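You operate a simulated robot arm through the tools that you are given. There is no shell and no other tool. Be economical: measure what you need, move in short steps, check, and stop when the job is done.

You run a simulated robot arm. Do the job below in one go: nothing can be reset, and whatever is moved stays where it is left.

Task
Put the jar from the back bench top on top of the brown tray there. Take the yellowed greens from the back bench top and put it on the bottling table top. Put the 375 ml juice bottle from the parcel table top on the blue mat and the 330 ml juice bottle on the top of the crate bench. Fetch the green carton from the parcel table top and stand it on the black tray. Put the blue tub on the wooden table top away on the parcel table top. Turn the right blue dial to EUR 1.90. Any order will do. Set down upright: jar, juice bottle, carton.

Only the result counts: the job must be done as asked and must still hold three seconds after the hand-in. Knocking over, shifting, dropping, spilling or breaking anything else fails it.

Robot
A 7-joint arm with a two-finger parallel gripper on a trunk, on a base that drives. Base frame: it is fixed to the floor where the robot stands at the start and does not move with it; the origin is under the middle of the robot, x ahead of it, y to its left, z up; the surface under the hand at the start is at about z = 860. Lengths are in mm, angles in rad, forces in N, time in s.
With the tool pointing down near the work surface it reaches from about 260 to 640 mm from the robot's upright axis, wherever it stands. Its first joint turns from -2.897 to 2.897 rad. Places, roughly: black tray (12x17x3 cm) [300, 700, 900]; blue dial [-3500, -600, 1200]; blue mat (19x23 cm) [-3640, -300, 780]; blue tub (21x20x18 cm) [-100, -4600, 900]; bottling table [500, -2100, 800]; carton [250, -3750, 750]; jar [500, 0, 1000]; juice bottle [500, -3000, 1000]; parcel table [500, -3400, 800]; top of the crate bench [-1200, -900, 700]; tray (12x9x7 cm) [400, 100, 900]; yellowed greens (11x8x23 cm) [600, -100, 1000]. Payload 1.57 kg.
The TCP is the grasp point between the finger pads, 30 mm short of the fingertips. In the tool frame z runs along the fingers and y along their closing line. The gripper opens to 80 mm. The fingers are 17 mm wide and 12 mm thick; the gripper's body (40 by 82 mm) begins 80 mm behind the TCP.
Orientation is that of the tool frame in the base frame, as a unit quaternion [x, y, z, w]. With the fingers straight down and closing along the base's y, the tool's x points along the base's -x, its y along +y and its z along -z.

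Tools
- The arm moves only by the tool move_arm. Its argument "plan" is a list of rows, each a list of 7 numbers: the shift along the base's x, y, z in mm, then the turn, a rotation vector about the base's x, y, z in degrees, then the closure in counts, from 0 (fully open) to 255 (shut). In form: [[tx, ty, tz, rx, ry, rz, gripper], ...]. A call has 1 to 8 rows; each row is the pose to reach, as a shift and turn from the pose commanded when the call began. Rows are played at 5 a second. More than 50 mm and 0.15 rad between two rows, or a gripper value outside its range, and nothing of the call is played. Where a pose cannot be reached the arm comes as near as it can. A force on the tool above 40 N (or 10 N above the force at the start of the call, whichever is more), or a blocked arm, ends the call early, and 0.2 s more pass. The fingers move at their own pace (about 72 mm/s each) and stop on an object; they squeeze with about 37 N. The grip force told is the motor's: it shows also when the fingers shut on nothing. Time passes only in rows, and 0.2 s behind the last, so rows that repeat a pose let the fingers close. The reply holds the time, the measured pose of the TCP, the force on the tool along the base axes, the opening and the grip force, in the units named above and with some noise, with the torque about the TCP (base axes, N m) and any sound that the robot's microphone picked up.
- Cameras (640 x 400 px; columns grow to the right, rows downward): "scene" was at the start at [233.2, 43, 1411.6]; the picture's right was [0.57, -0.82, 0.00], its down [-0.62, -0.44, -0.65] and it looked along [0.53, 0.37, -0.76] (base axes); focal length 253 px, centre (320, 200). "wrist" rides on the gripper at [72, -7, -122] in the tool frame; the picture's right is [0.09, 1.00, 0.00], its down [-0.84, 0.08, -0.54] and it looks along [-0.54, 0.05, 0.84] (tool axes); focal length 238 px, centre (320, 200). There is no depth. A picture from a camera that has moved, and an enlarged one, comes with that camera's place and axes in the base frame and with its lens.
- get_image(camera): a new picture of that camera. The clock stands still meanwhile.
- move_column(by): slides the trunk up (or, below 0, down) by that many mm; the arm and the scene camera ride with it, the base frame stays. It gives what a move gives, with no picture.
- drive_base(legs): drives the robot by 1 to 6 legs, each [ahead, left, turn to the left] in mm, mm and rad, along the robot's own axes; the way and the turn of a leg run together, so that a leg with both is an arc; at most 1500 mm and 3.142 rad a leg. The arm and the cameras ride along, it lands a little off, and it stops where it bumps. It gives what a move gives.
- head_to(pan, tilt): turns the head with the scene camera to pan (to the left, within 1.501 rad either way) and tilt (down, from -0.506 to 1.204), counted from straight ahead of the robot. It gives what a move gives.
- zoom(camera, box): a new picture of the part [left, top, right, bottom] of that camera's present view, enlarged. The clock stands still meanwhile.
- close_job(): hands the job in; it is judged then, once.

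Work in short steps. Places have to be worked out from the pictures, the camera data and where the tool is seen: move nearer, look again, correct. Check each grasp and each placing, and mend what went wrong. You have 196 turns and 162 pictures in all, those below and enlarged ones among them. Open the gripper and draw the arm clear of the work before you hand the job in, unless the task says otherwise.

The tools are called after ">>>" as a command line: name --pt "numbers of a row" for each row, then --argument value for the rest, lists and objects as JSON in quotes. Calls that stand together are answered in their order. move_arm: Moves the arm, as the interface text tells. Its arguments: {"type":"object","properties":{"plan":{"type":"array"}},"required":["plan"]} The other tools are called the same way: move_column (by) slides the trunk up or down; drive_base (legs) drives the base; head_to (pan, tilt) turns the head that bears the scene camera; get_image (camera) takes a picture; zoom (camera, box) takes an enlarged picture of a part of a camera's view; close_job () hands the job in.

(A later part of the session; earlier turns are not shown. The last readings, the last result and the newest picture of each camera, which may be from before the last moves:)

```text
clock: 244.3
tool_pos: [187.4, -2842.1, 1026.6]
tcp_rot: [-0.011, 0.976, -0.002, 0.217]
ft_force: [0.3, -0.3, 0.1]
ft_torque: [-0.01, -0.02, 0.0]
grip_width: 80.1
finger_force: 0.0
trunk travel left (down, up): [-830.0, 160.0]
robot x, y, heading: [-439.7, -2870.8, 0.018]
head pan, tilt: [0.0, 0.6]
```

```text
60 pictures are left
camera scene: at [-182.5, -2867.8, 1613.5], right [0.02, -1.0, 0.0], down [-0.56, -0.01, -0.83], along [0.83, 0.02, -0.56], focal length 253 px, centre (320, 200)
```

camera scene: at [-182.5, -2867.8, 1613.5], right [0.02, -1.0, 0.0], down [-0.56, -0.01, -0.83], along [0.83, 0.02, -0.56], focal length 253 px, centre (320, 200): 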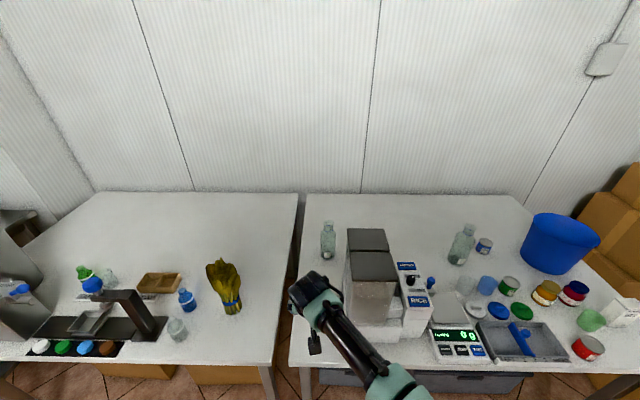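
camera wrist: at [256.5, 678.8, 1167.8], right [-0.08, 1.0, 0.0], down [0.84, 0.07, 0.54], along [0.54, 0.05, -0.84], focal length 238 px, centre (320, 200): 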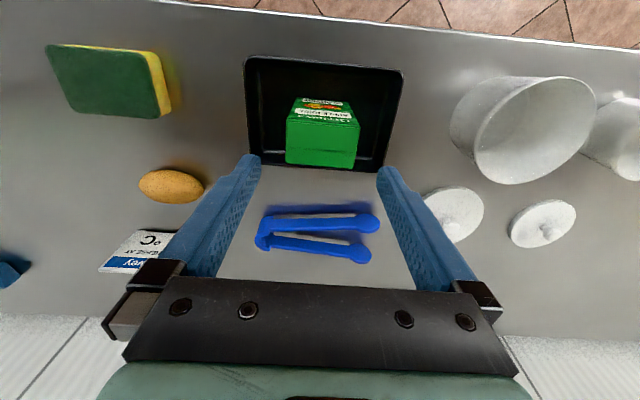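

Reach is fine. Lower the arm another 80 mm here to test, then align laterally.

>>> move_arm --pt "0 0 -30 0 0 0 0" --pt "0 0 -60 0 0 0 0" --pt "0 0 -80 0 0 0 0" --pt "0 0 -80 0 0 0 0"

>>> drive_base --legs '[[0, -27, -0.018]]'

>>> move_column --by 100

>>> get_image --camera "wrist"

>>> get_image --camera "scene"

```text
clock: 245.3
tool_pos: [184.9, -2841.7, 946.3]
tcp_rot: [-0.011, 0.976, -0.003, 0.217]
ft_force: [-0.1, -0.4, 1.1]
ft_torque: [0.01, 0.04, 0.02]
grip_width: 80.2
finger_force: 0.1
trunk travel left (down, up): [-830.0, 160.0]
robot x, y, heading: [-441.3, -2869.6, 0.016]
head pan, tilt: [0.0, 0.6]
```

```text
clock: 246.2
tool_pos: [183.9, -2878.0, 947.5]
tcp_rot: [-0.004, 0.976, -0.004, 0.217]
ft_force: [-0.5, 0.3, -0.1]
ft_torque: [-0.03, -0.01, 0.02]
grip_width: 80.0
finger_force: 0.1
trunk travel left (down, up): [-830.0, 160.0]
robot x, y, heading: [-440.3, -2896.5, 0.002]
head pan, tilt: [0.0, 0.6]
```

```text
clock: 247.5
tool_pos: [184.9, -2879.2, 1046.5]
tcp_rot: [-0.002, 0.976, -0.004, 0.216]
ft_force: [0.0, -0.5, -0.1]
ft_torque: [-0.02, -0.03, -0.03]
grip_width: 80.1
finger_force: 0.0
trunk travel left (down, up): [-930.0, 60.0]
robot x, y, heading: [-439.3, -2894.8, 0.002]
head pan, tilt: [0.0, 0.6]
```

```text
59 pictures are left
camera wrist: at [67.6, -2884.0, 1126.6], right [-0.09, 1.0, -0.05], down [0.53, 0.09, 0.84], along [0.84, 0.05, -0.53], focal length 238 px, centre (320, 200)
```

wrist: 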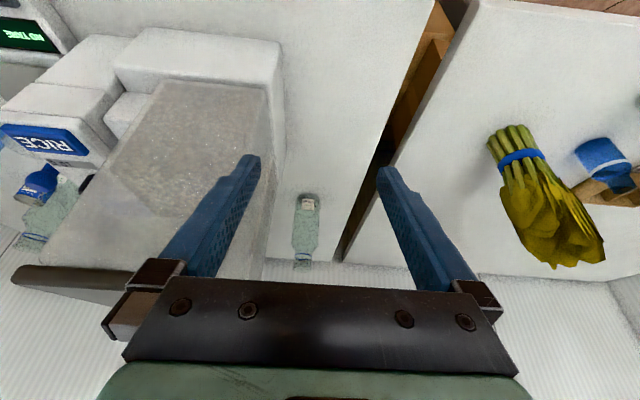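

```text
58 pictures are left
camera scene: at [-181.5, -2898.2, 1713.3], right [0.0, -1.0, 0.0], down [-0.56, 0.0, -0.83], along [0.83, 0.0, -0.56], focal length 253 px, centre (320, 200)
```

scene: 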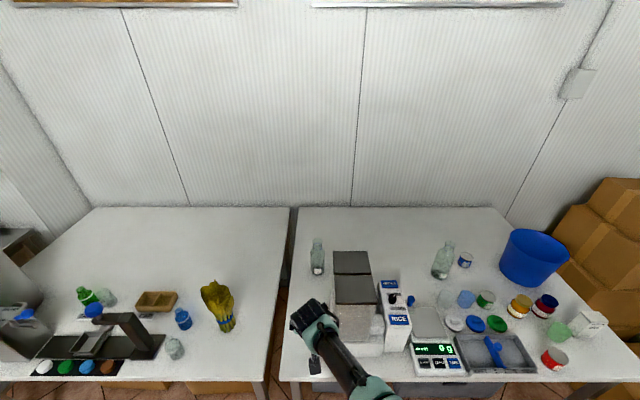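

Bottle ≈(595,-2883). Driving forward 375 mm with fingers half closed for clearance to the dispensers, TCP above the bottle top.

>>> move_arm --pt "0 -2 0 0 0 0 80" --pt "0 -4 0 0 0 0 80"

>>> drive_base --legs '[[375, 0, 0]]'

>>> get_image --camera "wrist"

>>> head_to --pan 0.0 --tilt 0.8

>>> get_image --camera "scene"

```text
clock: 248.1
tool_pos: [185.3, -2883.1, 1046.6]
tcp_rot: [-0.003, 0.977, -0.004, 0.215]
ft_force: [0.6, -0.1, -0.3]
ft_torque: [0.02, -0.02, -0.01]
grip_width: 54.9
finger_force: 0.0
trunk travel left (down, up): [-930.0, 60.0]
robot x, y, heading: [-441.5, -2894.7, 0.001]
head pan, tilt: [0.0, 0.6]
```

```text
clock: 250.4
tool_pos: [553.7, -2883.9, 1046.7]
tcp_rot: [-0.001, 0.976, -0.004, 0.218]
ft_force: [0.0, 1.0, 0.3]
ft_torque: [0.0, 0.0, -0.02]
grip_width: 54.8
finger_force: 0.0
trunk travel left (down, up): [-930.0, 60.0]
robot x, y, heading: [-71.3, -2899.3, -0.001]
head pan, tilt: [0.0, 0.6]
```

```text
57 pictures are left
camera wrist: at [435.7, -2889.3, 1126.9], right [-0.09, 1.0, -0.05], down [0.53, 0.09, 0.84], along [0.84, 0.05, -0.53], focal length 238 px, centre (320, 200)
```

wrist: 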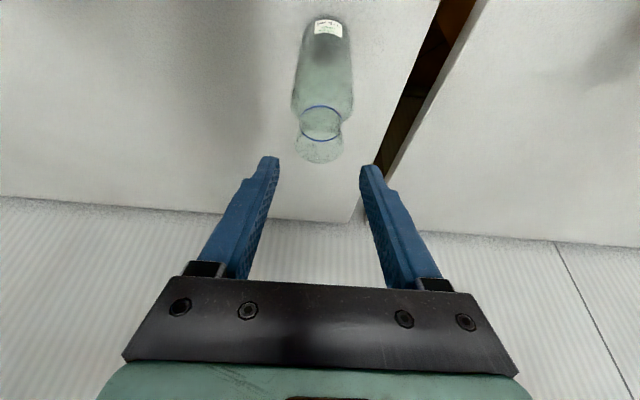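

```text
clock: 251.2
tool_pos: [554.9, -2884.0, 1046.8]
tcp_rot: [-0.002, 0.976, -0.004, 0.216]
ft_force: [0.7, -0.2, -0.3]
ft_torque: [0.01, 0.02, -0.06]
grip_width: 54.9
finger_force: 0.1
trunk travel left (down, up): [-930.0, 60.0]
robot x, y, heading: [-70.5, -2896.8, 0.004]
head pan, tilt: [0.0, 0.799]
```

```text
56 pictures are left
camera scene: at [179.8, -2898.5, 1696.5], right [0.0, -1.0, 0.0], down [-0.72, 0.0, -0.7], along [0.7, 0.0, -0.72], focal length 253 px, centre (320, 200)
```

scene: 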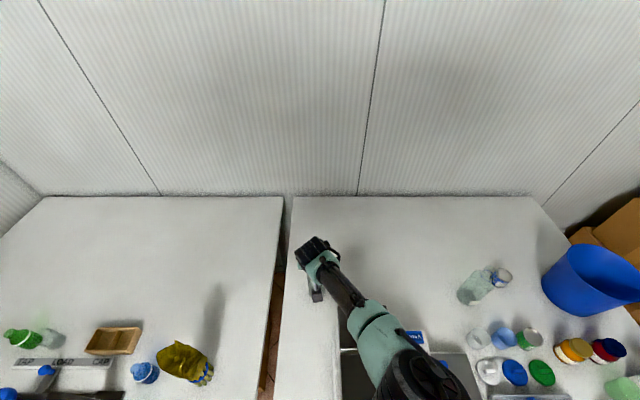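

Mouth ≈(588,-2883), top ≈980. Shift forward 31 mm (drive 15 + arm 16), open fingers, and lower trunk 60, then check.

>>> drive_base --legs '[[15, 0, 0]]'

>>> move_arm --pt "8 1 0 0 0 0 0" --pt "16 1 0 0 0 0 0" --pt "16 1 0 0 0 0 0"

>>> move_column --by -30

>>> get_image --camera "wrist"

>>> zoom --camera "scene" --box '[230, 200, 430, 340]'

```text
clock: 251.9
tool_pos: [566.5, -2884.0, 1048.4]
tcp_rot: [-0.001, 0.976, -0.004, 0.217]
ft_force: [0.3, 0.0, 0.0]
ft_torque: [0.0, -0.04, 0.01]
grip_width: 55.0
finger_force: 0.1
trunk travel left (down, up): [-930.0, 60.0]
robot x, y, heading: [-57.1, -2894.6, -0.002]
head pan, tilt: [0.0, 0.799]
```

```text
clock: 252.8
tool_pos: [585.8, -2883.4, 1047.5]
tcp_rot: [-0.001, 0.976, -0.003, 0.216]
ft_force: [-0.1, -0.2, 0.3]
ft_torque: [0.0, -0.01, -0.02]
grip_width: 80.1
finger_force: 0.0
trunk travel left (down, up): [-930.0, 60.0]
robot x, y, heading: [-56.4, -2896.6, 0.002]
head pan, tilt: [0.0, 0.799]
```

```text
clock: 253.5
tool_pos: [584.5, -2881.7, 1018.1]
tcp_rot: [-0.001, 0.976, -0.004, 0.217]
ft_force: [0.0, -0.2, 0.6]
ft_torque: [0.0, -0.01, 0.02]
grip_width: 80.1
finger_force: 0.0
trunk travel left (down, up): [-900.0, 90.0]
robot x, y, heading: [-56.1, -2896.6, -0.003]
head pan, tilt: [0.0, 0.799]
```

```text
55 pictures are left
camera wrist: at [466.9, -2888.0, 1097.9], right [-0.09, 1.0, -0.05], down [0.53, 0.09, 0.84], along [0.84, 0.05, -0.53], focal length 238 px, centre (320, 200)
```

wrist: 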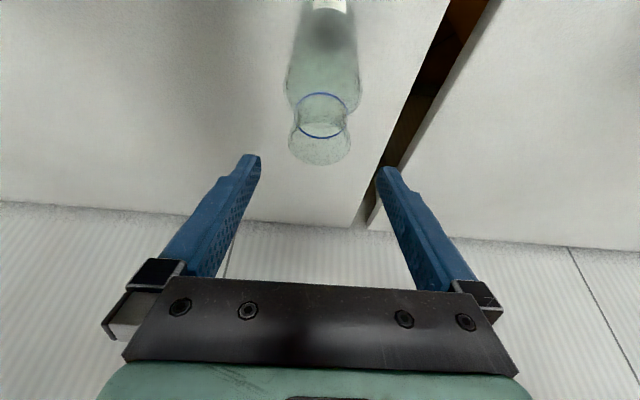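

```text
2.86 times, centred on (330, 270) of scene
camera zoom: at [193.8, -2898.5, 1666.5], right [0.0, -1.0, 0.0], down [-0.72, 0.0, -0.7], along [0.7, 0.0, -0.72], focal length 722 px, centre (291, 0)
```

zoom: 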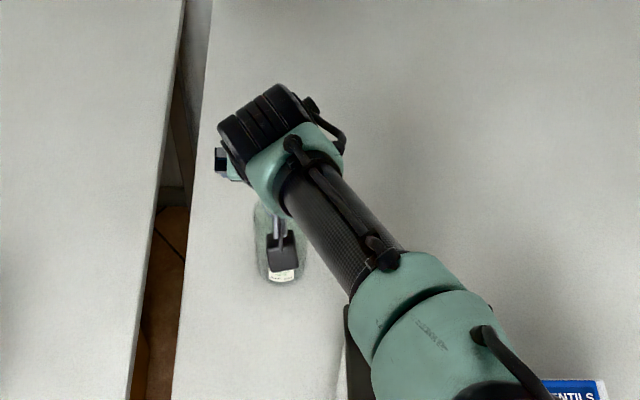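

Aligned (mouth at (587,-2883,979)). Lowering the trunk 106 mm to TCP ≈ 912.

>>> move_column --by -60

>>> get_image --camera "wrist"

```text
clock: 254.5
tool_pos: [585.3, -2882.3, 956.9]
tcp_rot: [-0.002, 0.976, -0.004, 0.216]
ft_force: [-0.7, -0.2, 0.2]
ft_torque: [-0.03, -0.01, 0.02]
grip_width: 79.9
finger_force: 0.1
trunk travel left (down, up): [-840.0, 150.0]
robot x, y, heading: [-58.6, -2894.9, 0.002]
head pan, tilt: [0.0, 0.799]
```

```text
53 pictures are left
camera wrist: at [467.0, -2888.0, 1037.8], right [-0.09, 1.0, -0.05], down [0.53, 0.09, 0.84], along [0.84, 0.05, -0.53], focal length 238 px, centre (320, 200)
```

wrist: 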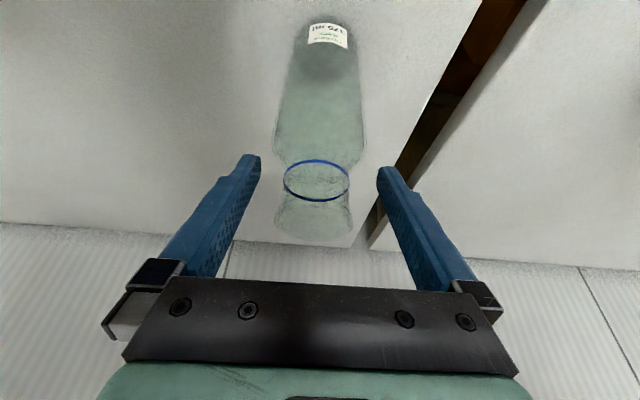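

Still centred. Lower 45 more by arm and close, with a small test lift.

>>> move_arm --pt "1 -1 -25 0 0 0 0" --pt "2 -1 -45 0 0 0 0" --pt "2 -1 -45 0 0 0 200" --pt "2 -1 -45 0 0 0 255" --pt "2 -1 -45 0 0 0 255" --pt "2 -1 -40 0 0 0 255" --pt "2 -1 -25 0 0 0 255"

>>> get_image --camera "wrist"

```text
clock: 256.1
tool_pos: [586.4, -2883.6, 931.2]
tcp_rot: [-0.002, 0.977, -0.003, 0.214]
ft_force: [0.6, -0.4, -2.4]
ft_torque: [-0.01, -0.03, 0.05]
grip_width: 63.2
finger_force: 36.7
out of reach, approached as far as the arm can: row 2, 3, 4, 5
trunk travel left (down, up): [-840.0, 150.0]
robot x, y, heading: [-52.3, -2894.8, -0.005]
head pan, tilt: [0.0, 0.799]
```

```text
52 pictures are left
camera wrist: at [468.4, -2888.7, 1011.6], right [-0.09, 1.0, -0.05], down [0.53, 0.09, 0.84], along [0.84, 0.05, -0.54], focal length 238 px, centre (320, 200)
```

wrist: 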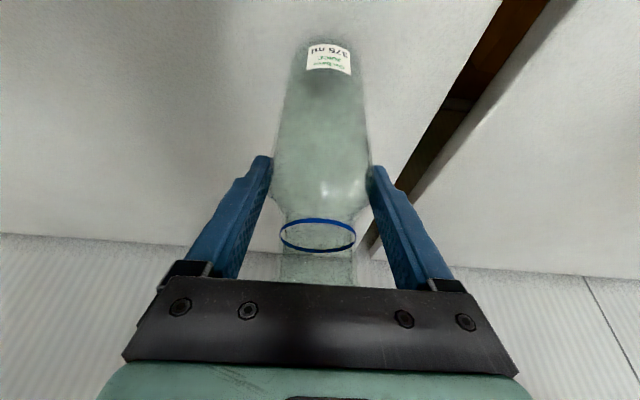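

375 ml bottle held (63 mm; grip ≈110 above base). Raising the trunk, backing out 550 mm, then retracting the arm.

>>> move_column --by 140

>>> drive_base --legs '[[-550, 0, 0]]'

>>> move_arm --pt "-25 0 5 0 0 0 255" --pt "-50 0 10 0 0 0 255" --pt "-75 0 15 0 0 0 255" --pt "-100 0 20 0 0 0 255" --pt "-125 0 20 0 0 0 255" --pt "-150 0 20 0 0 0 255" --pt "-150 0 20 0 0 0 255"

>>> drive_base --legs '[[0, 750, 0], [0, 0, 1.571], [0, 0, 1.571]]'

>>> head_to --pan -0.3 --tilt 0.35

>>> get_image --camera "scene"

```text
clock: 257.8
tool_pos: [586.1, -2883.2, 1072.8]
tcp_rot: [-0.001, 0.977, -0.004, 0.215]
ft_force: [-0.5, -0.1, -2.5]
ft_torque: [-0.01, -0.01, 0.0]
grip_width: 63.1
finger_force: 36.9
trunk travel left (down, up): [-980.0, 10.0]
robot x, y, heading: [-58.0, -2899.6, 0.003]
head pan, tilt: [0.0, 0.799]
```

```text
clock: 261.0
tool_pos: [27.6, -2882.7, 1072.4]
tcp_rot: [-0.003, 0.977, -0.003, 0.215]
ft_force: [-1.7, 0.3, -2.7]
ft_torque: [0.01, 0.03, 0.0]
grip_width: 63.2
finger_force: 37.2
trunk travel left (down, up): [-980.0, 10.0]
robot x, y, heading: [-615.5, -2900.9, 0.007]
head pan, tilt: [0.0, 0.799]
```

```text
clock: 262.6
tool_pos: [-121.9, -2882.6, 1092.2]
tcp_rot: [-0.002, 0.977, -0.005, 0.215]
ft_force: [-0.1, -0.2, -1.9]
ft_torque: [0.01, 0.01, 0.0]
grip_width: 63.0
finger_force: 36.6
trunk travel left (down, up): [-980.0, 10.0]
robot x, y, heading: [-614.3, -2897.2, -0.001]
head pan, tilt: [0.0, 0.799]
```

```text
clock: 274.2
tool_pos: [-1106.2, -2158.7, 1091.7]
tcp_rot: [0.977, -0.007, -0.215, -0.005]
ft_force: [-0.1, 0.5, -2.9]
ft_torque: [0.0, -0.04, 0.03]
grip_width: 62.9
finger_force: 37.1
trunk travel left (down, up): [-980.0, 10.0]
robot x, y, heading: [-616.3, -2151.5, 3.126]
head pan, tilt: [0.0, 0.799]
```

```text
clock: 275.1
tool_pos: [-1106.1, -2159.5, 1093.4]
tcp_rot: [0.976, -0.007, -0.216, -0.006]
ft_force: [-0.4, 0.3, -2.5]
ft_torque: [0.03, -0.01, 0.0]
grip_width: 62.7
finger_force: 36.5
trunk travel left (down, up): [-980.0, 10.0]
robot x, y, heading: [-610.8, -2154.5, 3.121]
head pan, tilt: [-0.3, 0.351]
```

```text
51 pictures are left
camera scene: at [-871.4, -2123.9, 1786.0], right [0.31, 0.95, 0.0], down [0.33, -0.11, -0.94], along [-0.89, 0.29, -0.34], focal length 253 px, centre (320, 200)
```

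scene: 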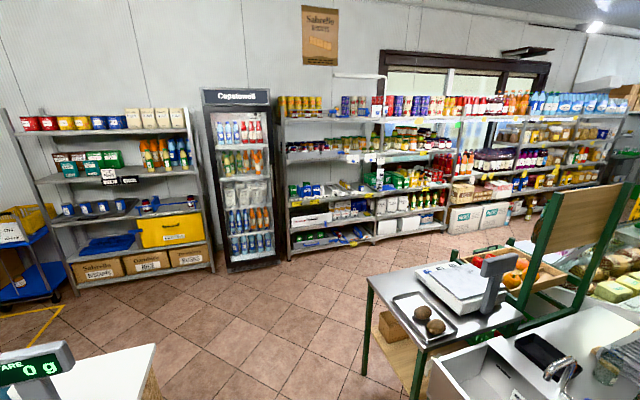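

The mat and dial project onto the shelf unit around (386,187) and (374,159). Zooming there.

>>> zoom --camera "scene" --box '[270, 90, 470, 265]'

```text
2.29 times, centred on (370, 178) of scene
camera zoom: at [-871.4, -2123.9, 1786.0], right [0.31, 0.95, 0.0], down [0.33, -0.11, -0.94], along [-0.89, 0.29, -0.34], focal length 578 px, centre (206, 251)
```

zoom: 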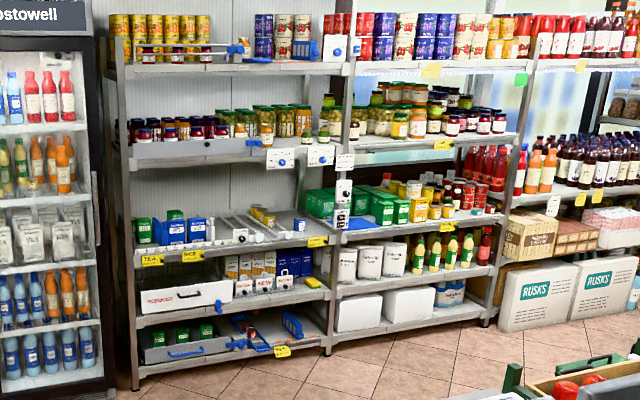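

I drive down the aisle to x≈-2700 and then look at the shelf unit from closer.

>>> drive_base --legs '[[1050, 0, 0], [1000, 0, 0.02]]'

>>> head_to --pan -0.9 --tilt 0.35

>>> get_image --camera "scene"

```text
clock: 285.4
tool_pos: [-3178.6, -2169.7, 1093.4]
tcp_rot: [0.976, 0.011, -0.216, -0.002]
ft_force: [0.0, 0.6, -3.1]
ft_torque: [0.0, 0.0, 0.0]
grip_width: 63.3
finger_force: 36.7
trunk travel left (down, up): [-980.0, 10.0]
robot x, y, heading: [-2679.2, -2146.1, -3.115]
head pan, tilt: [-0.3, 0.351]
```

```text
clock: 286.4
tool_pos: [-3177.8, -2170.2, 1092.7]
tcp_rot: [0.977, 0.013, -0.215, -0.001]
ft_force: [0.4, 1.1, -2.4]
ft_torque: [-0.02, -0.02, -0.01]
grip_width: 63.2
finger_force: 36.8
trunk travel left (down, up): [-980.0, 10.0]
robot x, y, heading: [-2684.6, -2150.5, -3.121]
head pan, tilt: [-0.901, 0.351]
```

```text
49 pictures are left
camera scene: at [-2915.1, -2080.1, 1786.1], right [0.77, 0.64, 0.0], down [0.22, -0.26, -0.94], along [-0.6, 0.72, -0.34], focal length 253 px, centre (320, 200)
```

scene: 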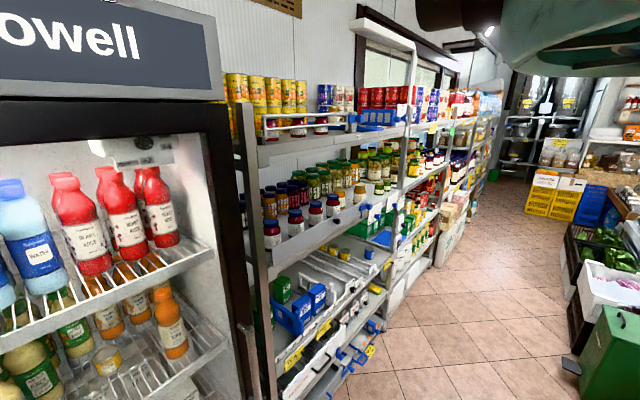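

Aisle is open along +y. I strafe right 900 mm keeping x and look straight at the shelf.

>>> drive_base --legs '[[-60, 0, -0.02], [0, -1000, 0]]'

>>> head_to --pan -0.5 --tilt 0.5

>>> get_image --camera "scene"

```text
clock: 292.2
tool_pos: [-3116.7, -1149.3, 1092.3]
tcp_rot: [0.977, -0.001, -0.215, -0.005]
ft_force: [0.5, -1.4, -2.5]
ft_torque: [-0.01, -0.01, 0.0]
grip_width: 63.1
finger_force: 37.4
trunk travel left (down, up): [-980.0, 10.0]
robot x, y, heading: [-2622.8, -1139.1, 3.14]
head pan, tilt: [-0.901, 0.351]
```

```text
clock: 293.1
tool_pos: [-3116.3, -1148.6, 1091.5]
tcp_rot: [0.976, 0.0, -0.216, -0.004]
ft_force: [-0.7, -0.6, -2.5]
ft_torque: [0.01, 0.01, 0.03]
grip_width: 63.1
finger_force: 36.6
trunk travel left (down, up): [-980.0, 10.0]
robot x, y, heading: [-2625.7, -1138.2, 3.135]
head pan, tilt: [-0.499, 0.499]
```

```text
48 pictures are left
camera scene: at [-2873.0, -1094.2, 1772.5], right [0.48, 0.88, 0.0], down [0.42, -0.23, -0.88], along [-0.77, 0.42, -0.48], focal length 253 px, centre (320, 200)
```

scene: 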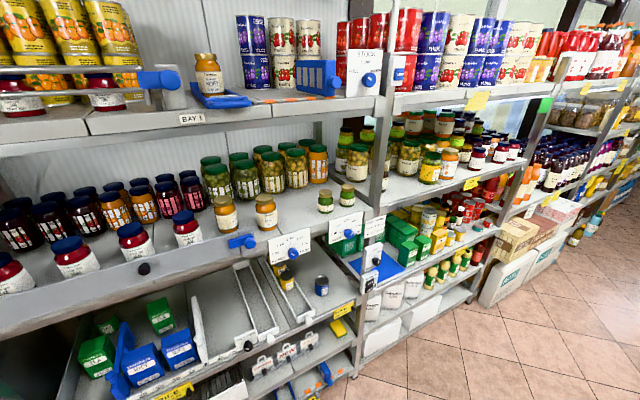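

The blue mat is visible at (375,265) on the middle shelf. Zooming on the dials and mat.

>>> zoom --camera "scene" --box '[210, 190, 450, 340]'

>>> zoom --camera "scene" --box '[250, 200, 390, 290]'

```text
2.67 times, centred on (330, 265) of scene
camera zoom: at [-2873.0, -1094.2, 1772.5], right [0.48, 0.88, 0.0], down [0.42, -0.23, -0.88], along [-0.77, 0.42, -0.48], focal length 674 px, centre (293, 27)
```

zoom: 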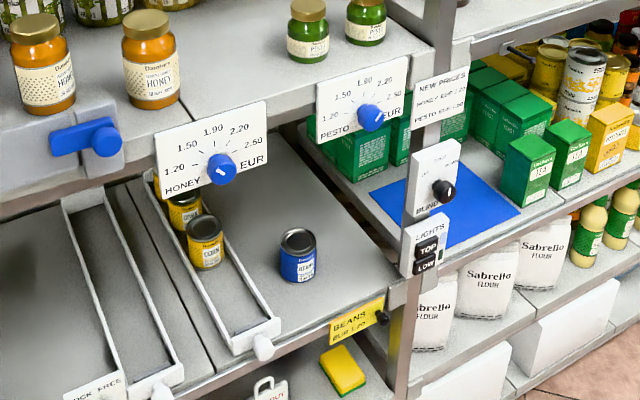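

```text
4.44 times, centred on (320, 245) of scene
camera zoom: at [-2873.0, -1094.2, 1772.5], right [0.48, 0.88, 0.0], down [0.42, -0.23, -0.88], along [-0.77, 0.42, -0.48], focal length 1124 px, centre (320, 0)
```

zoom: 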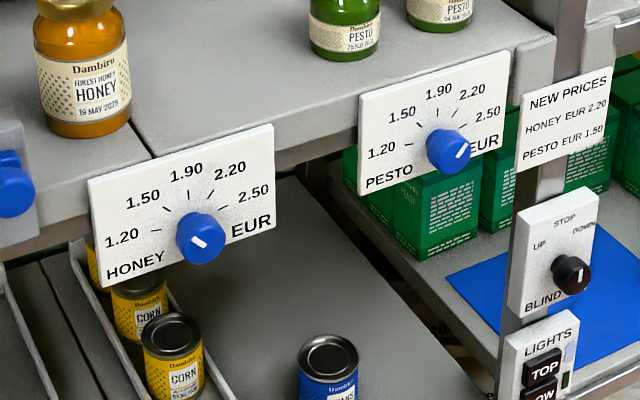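

The right blue dial is the PESTO one. Mat ≈(-3635,-308) on a shelf with ~420 mm headroom. First the bottle: move forward 130, strafe right ~840, and look.

>>> drive_base --legs '[[130, 0, 0], [0, -835, 0]]'

>>> head_to --pan 0.25 --tilt 0.75

>>> get_image --camera "scene"

>>> get_image --camera "wrist"

```text
clock: 298.3
tool_pos: [-3244.3, -336.6, 1092.5]
tcp_rot: [0.976, 0.001, -0.216, -0.005]
ft_force: [-0.5, 0.6, -2.5]
ft_torque: [0.0, 0.01, -0.02]
grip_width: 63.1
finger_force: 36.6
trunk travel left (down, up): [-980.0, 10.0]
robot x, y, heading: [-2747.4, -320.1, 3.143]
head pan, tilt: [-0.499, 0.499]
```

```text
clock: 299.4
tool_pos: [-3244.9, -335.1, 1092.5]
tcp_rot: [0.976, 0.0, -0.216, -0.004]
ft_force: [-0.1, 0.0, -2.8]
ft_torque: [-0.01, 0.0, 0.01]
grip_width: 63.0
finger_force: 37.5
trunk travel left (down, up): [-980.0, 10.0]
robot x, y, heading: [-2745.9, -321.4, 3.14]
head pan, tilt: [0.25, 0.75]
```

```text
45 pictures are left
camera scene: at [-3001.9, -344.9, 1750.5], right [-0.24, 0.97, 0.0], down [0.66, 0.17, -0.73], along [-0.71, -0.18, -0.68], focal length 253 px, centre (320, 200)
```

scene: 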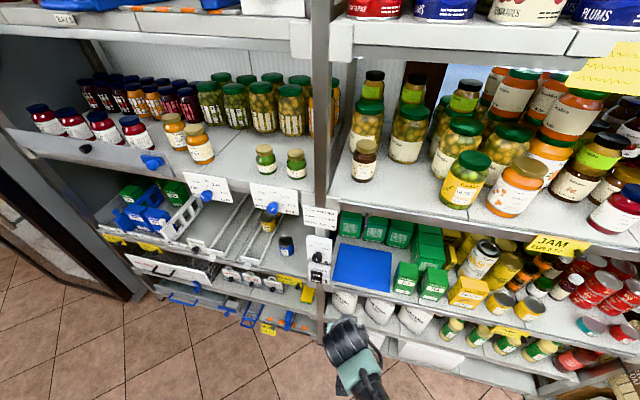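

```text
44 pictures are left
camera wrist: at [-3128.8, -329.0, 1172.5], right [0.08, -1.0, -0.05], down [-0.53, -0.08, 0.84], along [-0.84, -0.05, -0.54], focal length 238 px, centre (320, 200)
```

wrist: 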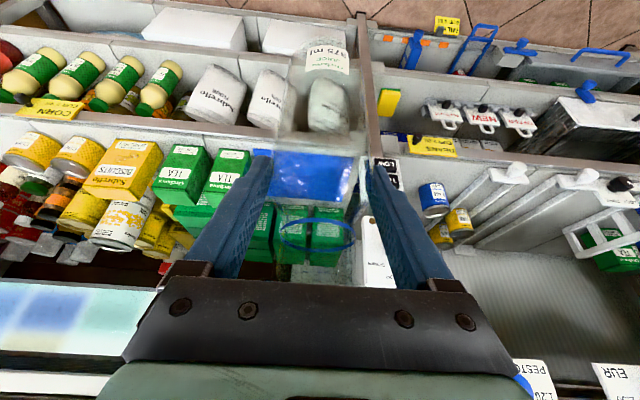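

Mat corners: x -3533…-3750, y -430…-190. I lower the trunk 150 mm, shift 25 mm to the right, and drive forward 200, then check clearances.

>>> move_column --by -150

>>> drive_base --legs '[[0, -25, 0], [220, 0, 0]]'

>>> head_to --pan 0.0 --tilt 0.7

>>> get_image --camera "scene"

>>> get_image --camera "wrist"

```text
clock: 301.2
tool_pos: [-3243.8, -336.6, 941.3]
tcp_rot: [0.977, 0.001, -0.215, -0.004]
ft_force: [0.4, -0.3, -2.8]
ft_torque: [0.01, -0.02, 0.0]
grip_width: 63.4
finger_force: 37.2
trunk travel left (down, up): [-830.0, 160.0]
robot x, y, heading: [-2750.2, -323.2, 3.142]
head pan, tilt: [0.25, 0.75]
```

```text
clock: 303.3
tool_pos: [-3463.9, -309.3, 942.9]
tcp_rot: [0.976, 0.0, -0.216, -0.005]
ft_force: [-0.1, 1.1, -1.9]
ft_torque: [0.02, -0.01, 0.02]
grip_width: 62.9
finger_force: 37.1
trunk travel left (down, up): [-830.0, 160.0]
robot x, y, heading: [-2972.7, -297.6, 3.136]
head pan, tilt: [0.25, 0.75]
```

```text
clock: 304.1
tool_pos: [-3466.1, -308.6, 943.5]
tcp_rot: [0.976, 0.0, -0.216, -0.005]
ft_force: [-0.6, -0.5, -2.5]
ft_torque: [0.02, -0.02, 0.02]
grip_width: 62.9
finger_force: 36.9
trunk travel left (down, up): [-830.0, 160.0]
robot x, y, heading: [-2970.9, -298.4, 3.136]
head pan, tilt: [0.0, 0.7]
```

```text
43 pictures are left
camera scene: at [-3227.2, -298.4, 1604.7], right [0.0, 1.0, 0.0], down [0.64, 0.0, -0.76], along [-0.76, 0.0, -0.64], focal length 253 px, centre (320, 200)
```

scene: 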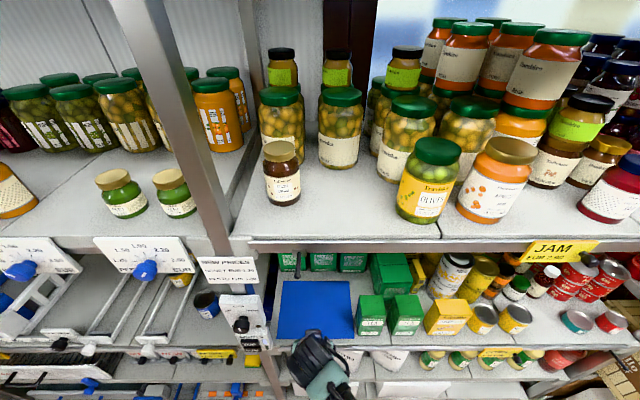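

```text
42 pictures are left
camera wrist: at [-3349.7, -302.5, 1022.6], right [0.08, -1.0, -0.05], down [-0.53, -0.08, 0.84], along [-0.84, -0.04, -0.54], focal length 238 px, centre (320, 200)
```

wrist: 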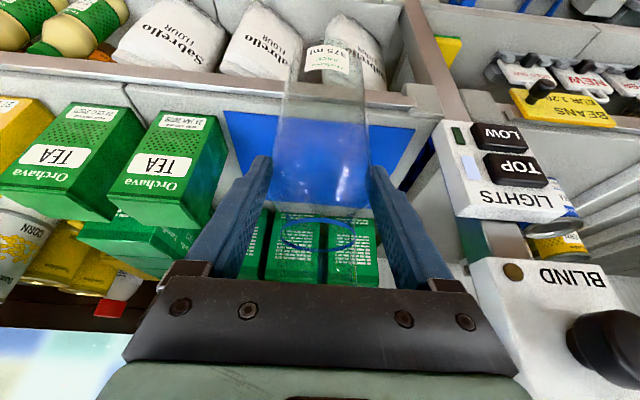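

Clearances look good: headroom edge at z≈1250, wrist top ≈1150 after lowering. Lower 25 mm and drive forward 135.

>>> move_column --by -25

>>> drive_base --legs '[[135, 0, 0]]'

>>> get_image --camera "scene"

>>> get_image --camera "wrist"

```text
clock: 304.8
tool_pos: [-3465.3, -309.3, 917.3]
tcp_rot: [0.976, 0.001, -0.216, -0.005]
ft_force: [0.7, 0.0, -2.6]
ft_torque: [-0.01, -0.01, -0.01]
grip_width: 63.4
finger_force: 36.7
trunk travel left (down, up): [-805.0, 185.0]
robot x, y, heading: [-2969.9, -295.9, 3.14]
head pan, tilt: [0.0, 0.7]
```

```text
clock: 306.1
tool_pos: [-3600.7, -308.4, 917.2]
tcp_rot: [0.977, 0.0, -0.215, -0.006]
ft_force: [-0.5, -0.7, -2.0]
ft_torque: [0.0, -0.04, -0.01]
grip_width: 63.0
finger_force: 37.3
trunk travel left (down, up): [-805.0, 185.0]
robot x, y, heading: [-3109.7, -297.1, 3.136]
head pan, tilt: [0.0, 0.7]
```

```text
41 pictures are left
camera scene: at [-3362.9, -297.8, 1579.7], right [0.0, 1.0, 0.0], down [0.64, 0.0, -0.76], along [-0.76, 0.0, -0.64], focal length 253 px, centre (320, 200)
```

scene: 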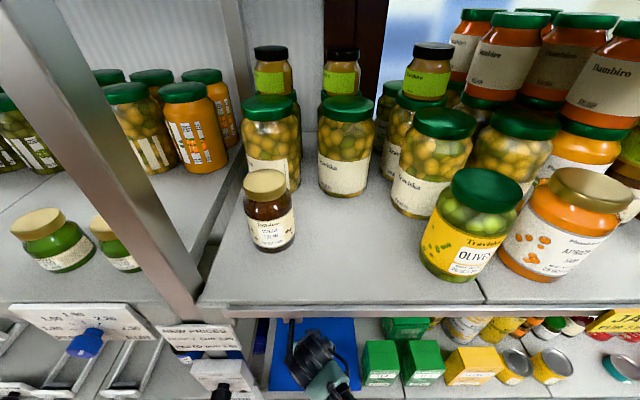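

```text
40 pictures are left
camera wrist: at [-3485.3, -302.1, 997.6], right [0.08, -1.0, -0.05], down [-0.53, -0.08, 0.84], along [-0.84, -0.04, -0.54], focal length 238 px, centre (320, 200)
```

wrist: 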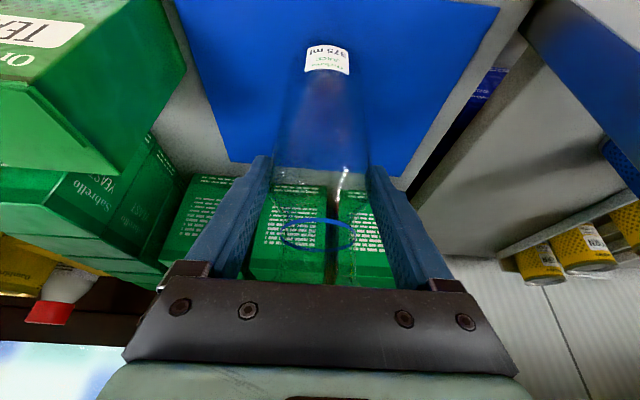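

Bottle is over the mat. Lowering in small steps to contact (expected TCP ≈893).

>>> move_arm --pt "0 0 -8 0 0 0 255" --pt "0 0 -16 0 0 0 255" --pt "0 0 -20 0 0 0 255" --pt "0 0 -20 0 0 0 255"

>>> move_arm --pt "0 0 -2 0 0 0 255" --pt "0 0 -4 0 0 0 255" --pt "0 0 -4 0 0 0 255"

```text
clock: 307.1
tool_pos: [-3602.5, -308.8, 899.8]
tcp_rot: [0.976, 0.0, -0.22, -0.006]
ft_force: [-1.2, 4.1, 25.4]
ft_torque: [-0.1, 0.4, -0.26]
grip_width: 63.6
finger_force: 36.9
trunk travel left (down, up): [-805.0, 185.0]
robot x, y, heading: [-3108.1, -297.3, 3.137]
head pan, tilt: [0.0, 0.7]
```

```text
clock: 307.9
tool_pos: [-3600.7, -308.2, 895.5]
tcp_rot: [0.976, -0.001, -0.219, -0.004]
ft_force: [-3.3, 5.3, 25.9]
ft_torque: [0.0, 0.07, -0.07]
grip_width: 63.4
finger_force: 37.3
trunk travel left (down, up): [-805.0, 185.0]
robot x, y, heading: [-3108.3, -295.9, 3.136]
head pan, tilt: [0.0, 0.7]
```

Contact made. Easing upward until the load is near zero.

>>> move_arm --pt "0 0 1.5 0 0 0 255" --pt "0 0 3 0 0 0 255" --pt "0 0 3 0 0 0 255"

>>> get_image --camera "wrist"

```text
clock: 308.7
tool_pos: [-3599.5, -308.3, 895.7]
tcp_rot: [0.977, 0.0, -0.214, -0.005]
ft_force: [-4.4, 3.6, 4.4]
ft_torque: [0.18, 0.58, -0.14]
grip_width: 63.1
finger_force: 37.1
trunk travel left (down, up): [-805.0, 185.0]
robot x, y, heading: [-3106.2, -296.9, 3.137]
head pan, tilt: [0.0, 0.7]
```

```text
39 pictures are left
camera wrist: at [-3484.7, -302.3, 975.5], right [0.08, -1.0, -0.05], down [-0.53, -0.08, 0.84], along [-0.84, -0.04, -0.54], focal length 238 px, centre (320, 200)
```

wrist: 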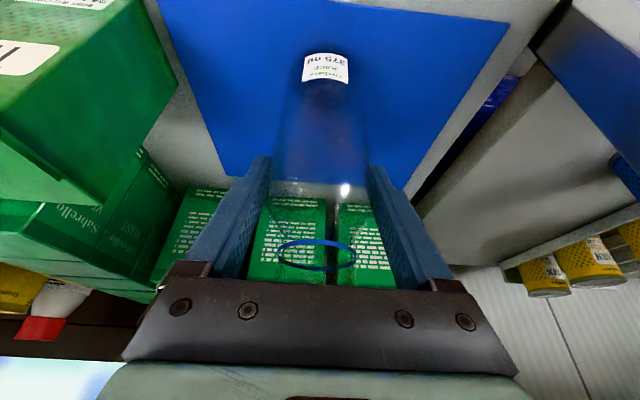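

Residual ≈7 N. Up 0.7 mm, open, then withdraw straight back (+x).

>>> move_arm --pt "0 0 0.7 0 0 0 255" --pt "0 0 0.7 0 0 0 120" --pt "0 0 0.7 0 0 0 0" --pt "0 0 0.7 0 0 0 0" --pt "25 0 2 0 0 0 0" --pt "60 0 4 0 0 0 0"

>>> get_image --camera "wrist"

```text
clock: 310.1
tool_pos: [-3539.4, -308.2, 902.1]
tcp_rot: [0.976, 0.001, -0.217, -0.004]
ft_force: [0.3, 0.6, 0.5]
ft_torque: [0.02, 0.03, 0.01]
grip_width: 79.9
finger_force: 0.0
trunk travel left (down, up): [-805.0, 185.0]
robot x, y, heading: [-3110.3, -299.8, 3.135]
head pan, tilt: [0.0, 0.7]
```

```text
38 pictures are left
camera wrist: at [-3423.8, -302.0, 981.3], right [0.08, -1.0, -0.05], down [-0.53, -0.08, 0.84], along [-0.84, -0.04, -0.53], focal length 238 px, centre (320, 200)
```

wrist: 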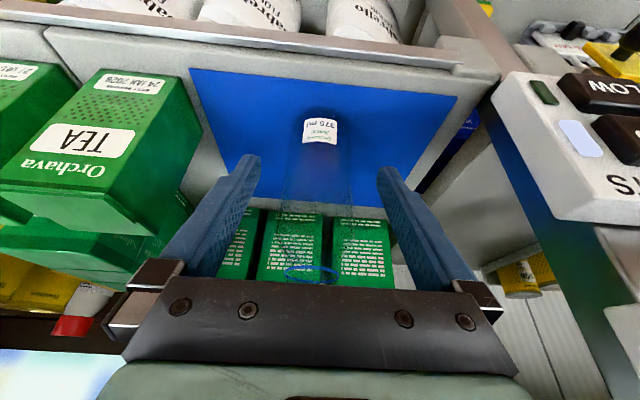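

The 375 ml bottle stands on the mat. I back out, then tilt the tool to horizontal for the PESTO dial, triangulated at (-3505,-630,1197).

>>> drive_base --legs '[[-330, 0, 0], [0, 322, 0]]'

>>> move_arm --pt "-8 0 30 0 8 0 0" --pt "-16 0 60 0 16 0 0" --pt "-24 0 90 0 24 0 0" --pt "-32 0 120 0 32 0 0" --pt "-40 0 150 0 40 0 0" --pt "-48 0 180 0 48 0 0" --pt "-56 0 210 0 56 0 0" --pt "-64 0 235 0 63 0 0"

>>> get_image --camera "wrist"

>>> get_image --camera "scene"

```text
clock: 314.0
tool_pos: [-3210.0, -628.6, 900.3]
tcp_rot: [0.977, -0.003, -0.215, -0.005]
ft_force: [0.6, 0.9, -0.6]
ft_torque: [-0.01, 0.03, 0.03]
grip_width: 80.1
finger_force: 0.1
trunk travel left (down, up): [-805.0, 185.0]
robot x, y, heading: [-2776.6, -622.2, 3.135]
head pan, tilt: [0.0, 0.7]
```

```text
clock: 315.8
tool_pos: [-3273.9, -630.2, 1136.6]
tcp_rot: [0.719, -0.005, -0.695, -0.003]
ft_force: [-0.2, 0.9, 0.9]
ft_torque: [0.0, 0.0, 0.0]
grip_width: 80.1
finger_force: 0.0
trunk travel left (down, up): [-805.0, 185.0]
robot x, y, heading: [-2776.7, -619.5, 3.13]
head pan, tilt: [0.0, 0.7]
```

```text
37 pictures are left
camera wrist: at [-3150.4, -623.4, 1068.7], right [-0.01, -1.0, -0.09], down [0.51, -0.08, 0.86], along [-0.86, -0.04, 0.51], focal length 238 px, centre (320, 200)
```

wrist: 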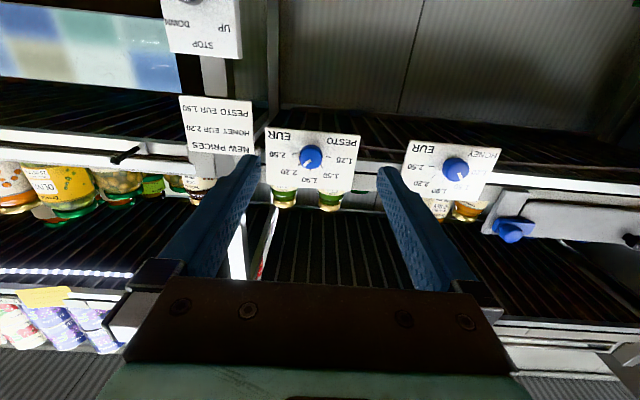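

```text
36 pictures are left
camera scene: at [-3032.1, -618.8, 1579.7], right [0.01, 1.0, 0.0], down [0.64, -0.01, -0.76], along [-0.76, 0.01, -0.64], focal length 253 px, centre (320, 200)
```

scene: 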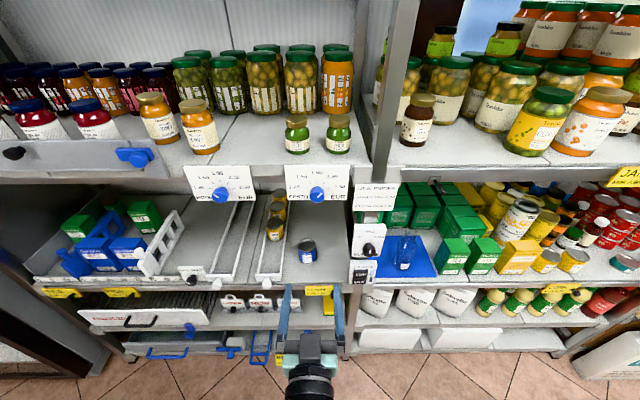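

Good frontal view; bottle stands on the mat. Zooming on the PESTO dial for its pointer.

>>> zoom --camera "wrist" --box '[255, 115, 375, 215]'

>>> zoom --camera "scene" --box '[270, 155, 370, 215]'

```text
4.00 times, centred on (315, 165) of wrist
camera zoom: at [-3150.4, -623.4, 1068.7], right [-0.01, -1.0, -0.09], down [0.51, -0.08, 0.86], along [-0.86, -0.04, 0.51], focal length 953 px, centre (340, 340)
```

zoom: 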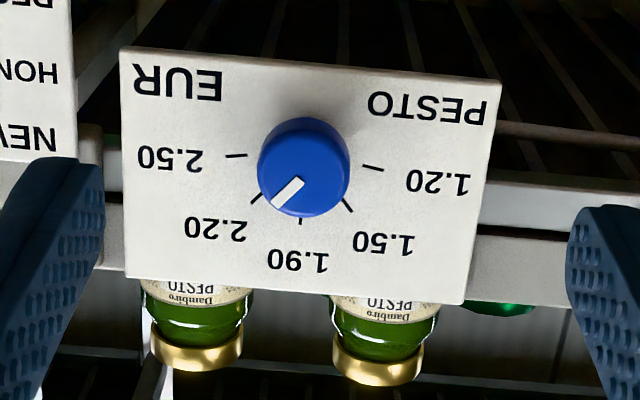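

```text
6.40 times, centred on (320, 185) of scene
camera zoom: at [-3032.1, -618.8, 1579.7], right [0.01, 1.0, 0.0], down [0.64, -0.01, -0.76], along [-0.76, 0.01, -0.64], focal length 1618 px, centre (320, 296)
```

zoom: 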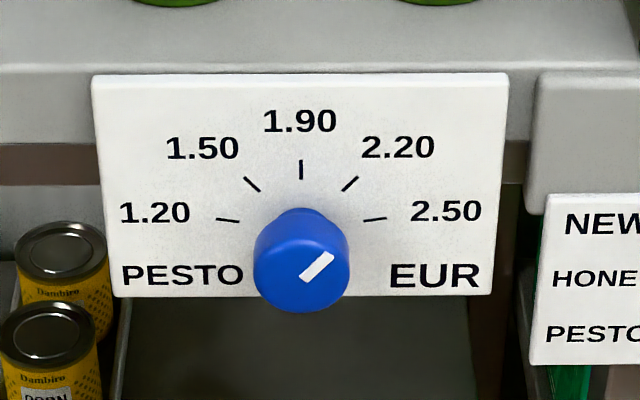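

The pointer is at 2.20 (~40° clockwise); 1.90 is straight up, so I must turn it +40° about x (counter-clockwise seen from the front). Knob centre ≈(-3503,-620,1201), ø≈37. Align height and drive nearer.

>>> move_arm --pt "0 5 30 0 1 0 0" --pt "0 10 64 0 2 0 0" --pt "0 10 64 0 2 0 0"

>>> drive_base --legs '[[130, 0, 0]]'

>>> get_image --camera "wrist"

>>> get_image --camera "scene"

```text
clock: 316.6
tool_pos: [-3273.4, -618.4, 1202.1]
tcp_rot: [0.707, -0.005, -0.707, -0.003]
ft_force: [0.1, 1.0, 0.5]
ft_torque: [-0.01, -0.01, -0.01]
grip_width: 80.1
finger_force: 0.1
trunk travel left (down, up): [-805.0, 185.0]
robot x, y, heading: [-2777.7, -620.1, 3.132]
head pan, tilt: [0.0, 0.7]
```

```text
clock: 317.9
tool_pos: [-3401.2, -615.5, 1200.6]
tcp_rot: [0.707, -0.006, -0.707, -0.003]
ft_force: [-0.6, 0.5, -0.1]
ft_torque: [-0.02, 0.01, 0.0]
grip_width: 80.1
finger_force: 0.1
trunk travel left (down, up): [-805.0, 185.0]
robot x, y, heading: [-2905.0, -615.6, 3.13]
head pan, tilt: [0.0, 0.7]
```

```text
33 pictures are left
camera wrist: at [-3281.2, -610.2, 1128.8], right [-0.01, -1.0, -0.09], down [0.54, -0.08, 0.84], along [-0.84, -0.04, 0.54], focal length 238 px, centre (320, 200)
```

wrist: 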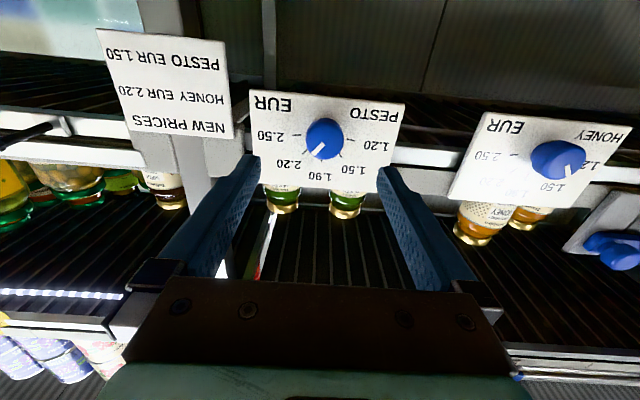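

```text
32 pictures are left
camera scene: at [-3160.4, -616.9, 1579.8], right [0.01, 1.0, 0.0], down [0.64, -0.01, -0.77], along [-0.76, 0.01, -0.64], focal length 253 px, centre (320, 200)
```

scene: 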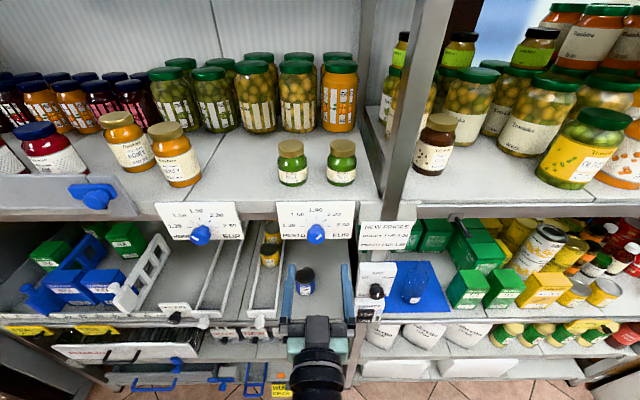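

Knob face ≈(-3502,-620,1202). Advance 68 mm with fine corrections and check.

>>> move_arm --pt "-35 -2 1 0 0 0 0" --pt "-68 -4 2 0 0 0 0" --pt "-68 -4 2 0 0 0 60" --pt "-68 -4 2 0 0 0 60"

>>> get_image --camera "wrist"

>>> zoom --camera "scene" --box '[250, 190, 390, 300]'

```text
clock: 318.9
tool_pos: [-3471.5, -620.8, 1204.7]
tcp_rot: [0.708, -0.005, -0.707, -0.003]
ft_force: [0.8, 0.2, 0.1]
ft_torque: [-0.05, 0.02, -0.01]
grip_width: 61.1
finger_force: 0.1
trunk travel left (down, up): [-805.0, 185.0]
robot x, y, heading: [-2902.2, -619.7, 3.128]
head pan, tilt: [0.0, 0.7]
```

```text
31 pictures are left
camera wrist: at [-3350.5, -614.8, 1131.8], right [-0.01, -1.0, -0.09], down [0.54, -0.08, 0.84], along [-0.84, -0.04, 0.54], focal length 238 px, centre (320, 200)
```

wrist: 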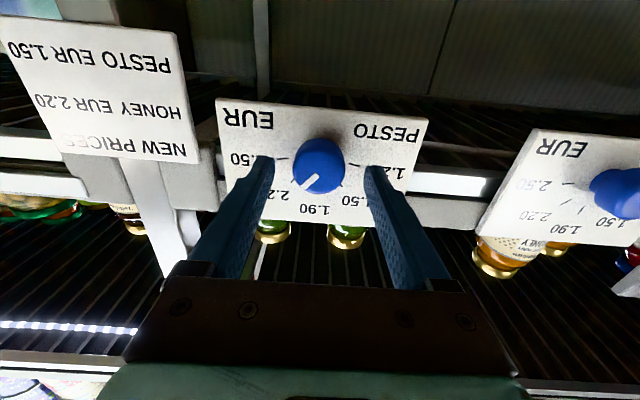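

```text
3.64 times, centred on (320, 245) of scene
camera zoom: at [-3161.0, -617.0, 1579.7], right [0.01, 1.0, 0.0], down [0.64, -0.01, -0.76], along [-0.76, 0.01, -0.64], focal length 919 px, centre (320, 36)
```

zoom: 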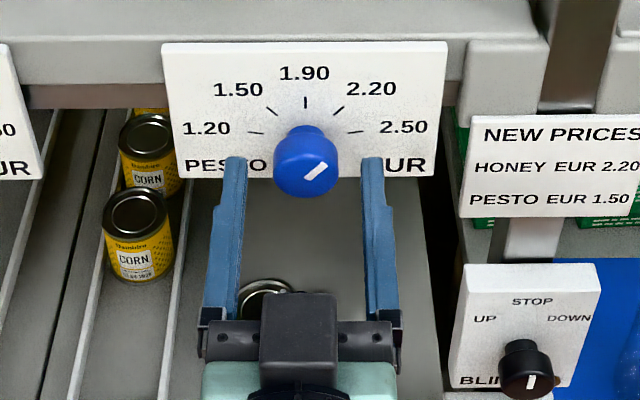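

Tips are level with the knob front and centred. Advance 13 mm and close gently on the knob.

>>> move_arm --pt "-7 1 -1 0 0 0 60" --pt "-13 2 -2 0 0 0 60" --pt "-13 2 -2 0 0 0 160" --pt "-13 2 -2 0 0 0 255" --pt "-13 2 -2 0 0 0 255"

>>> get_image --camera "wrist"

```text
clock: 320.1
tool_pos: [-3484.7, -619.3, 1201.1]
tcp_rot: [0.708, -0.006, -0.706, -0.003]
ft_force: [-1.7, -2.3, 0.5]
ft_torque: [0.0, -0.12, 0.75]
grip_width: 35.6
finger_force: 42.2
trunk travel left (down, up): [-805.0, 185.0]
robot x, y, heading: [-2903.2, -617.3, 3.133]
head pan, tilt: [0.0, 0.7]
```

```text
29 pictures are left
camera wrist: at [-3363.4, -613.6, 1129.4], right [-0.01, -1.0, -0.09], down [0.54, -0.08, 0.84], along [-0.84, -0.04, 0.54], focal length 238 px, centre (320, 200)
```

wrist: 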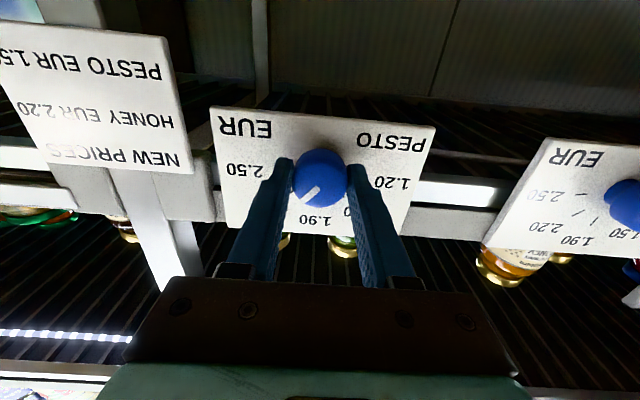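

Knob gripped (35.6 mm). Turning +40° about x in 5 rows.

>>> move_arm --pt "0 0 0 8 0 0 255" --pt "0 0 0 16 0 0 255" --pt "0 0 0 24 0 0 255" --pt "0 0 0 32 0 0 255" --pt "0 0 0 40 0 0 255" --pt "0 0 0 40 0 0 255"

>>> zoom --camera "scene" --box '[250, 190, 390, 300]'

>>> zoom --camera "wrist" --box '[240, 100, 400, 240]'

```text
clock: 321.5
tool_pos: [-3485.0, -618.2, 1202.1]
tcp_rot: [-0.663, -0.238, 0.666, 0.245]
ft_force: [-9.0, -6.2, 5.9]
ft_torque: [-0.01, -0.31, 0.71]
grip_width: 35.7
finger_force: 42.4
trunk travel left (down, up): [-805.0, 185.0]
robot x, y, heading: [-2906.5, -616.0, 3.131]
head pan, tilt: [0.0, 0.7]
```

```text
3.64 times, centred on (320, 245) of scene
camera zoom: at [-3161.7, -618.0, 1579.6], right [0.01, 1.0, 0.0], down [0.64, -0.01, -0.76], along [-0.76, 0.01, -0.64], focal length 919 px, centre (320, 36)
```

zoom: 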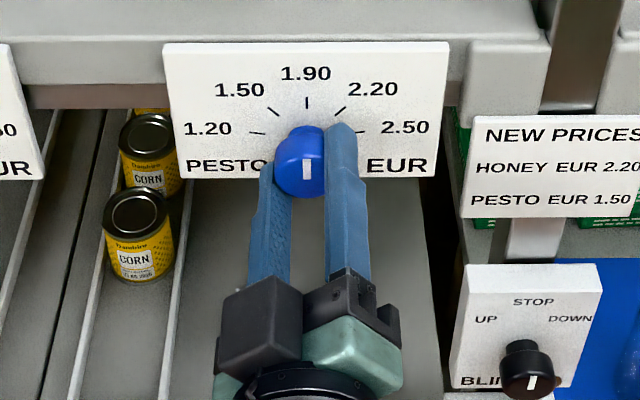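

```text
2.86 times, centred on (320, 170) of wrist
camera zoom: at [-3363.5, -568.1, 1149.2], right [-0.01, -0.7, -0.71], down [0.54, -0.6, 0.59], along [-0.84, -0.38, 0.39], focal length 681 px, centre (320, 286)
```

zoom: 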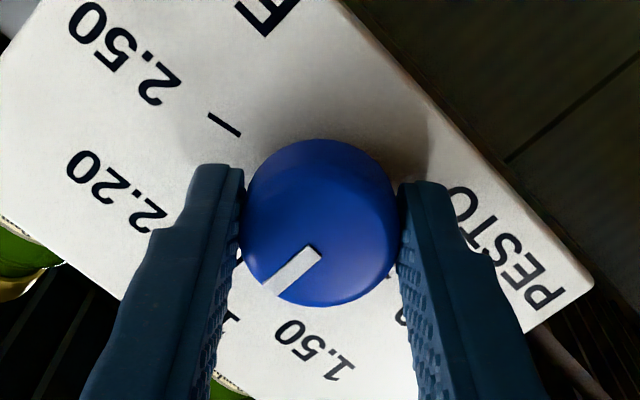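

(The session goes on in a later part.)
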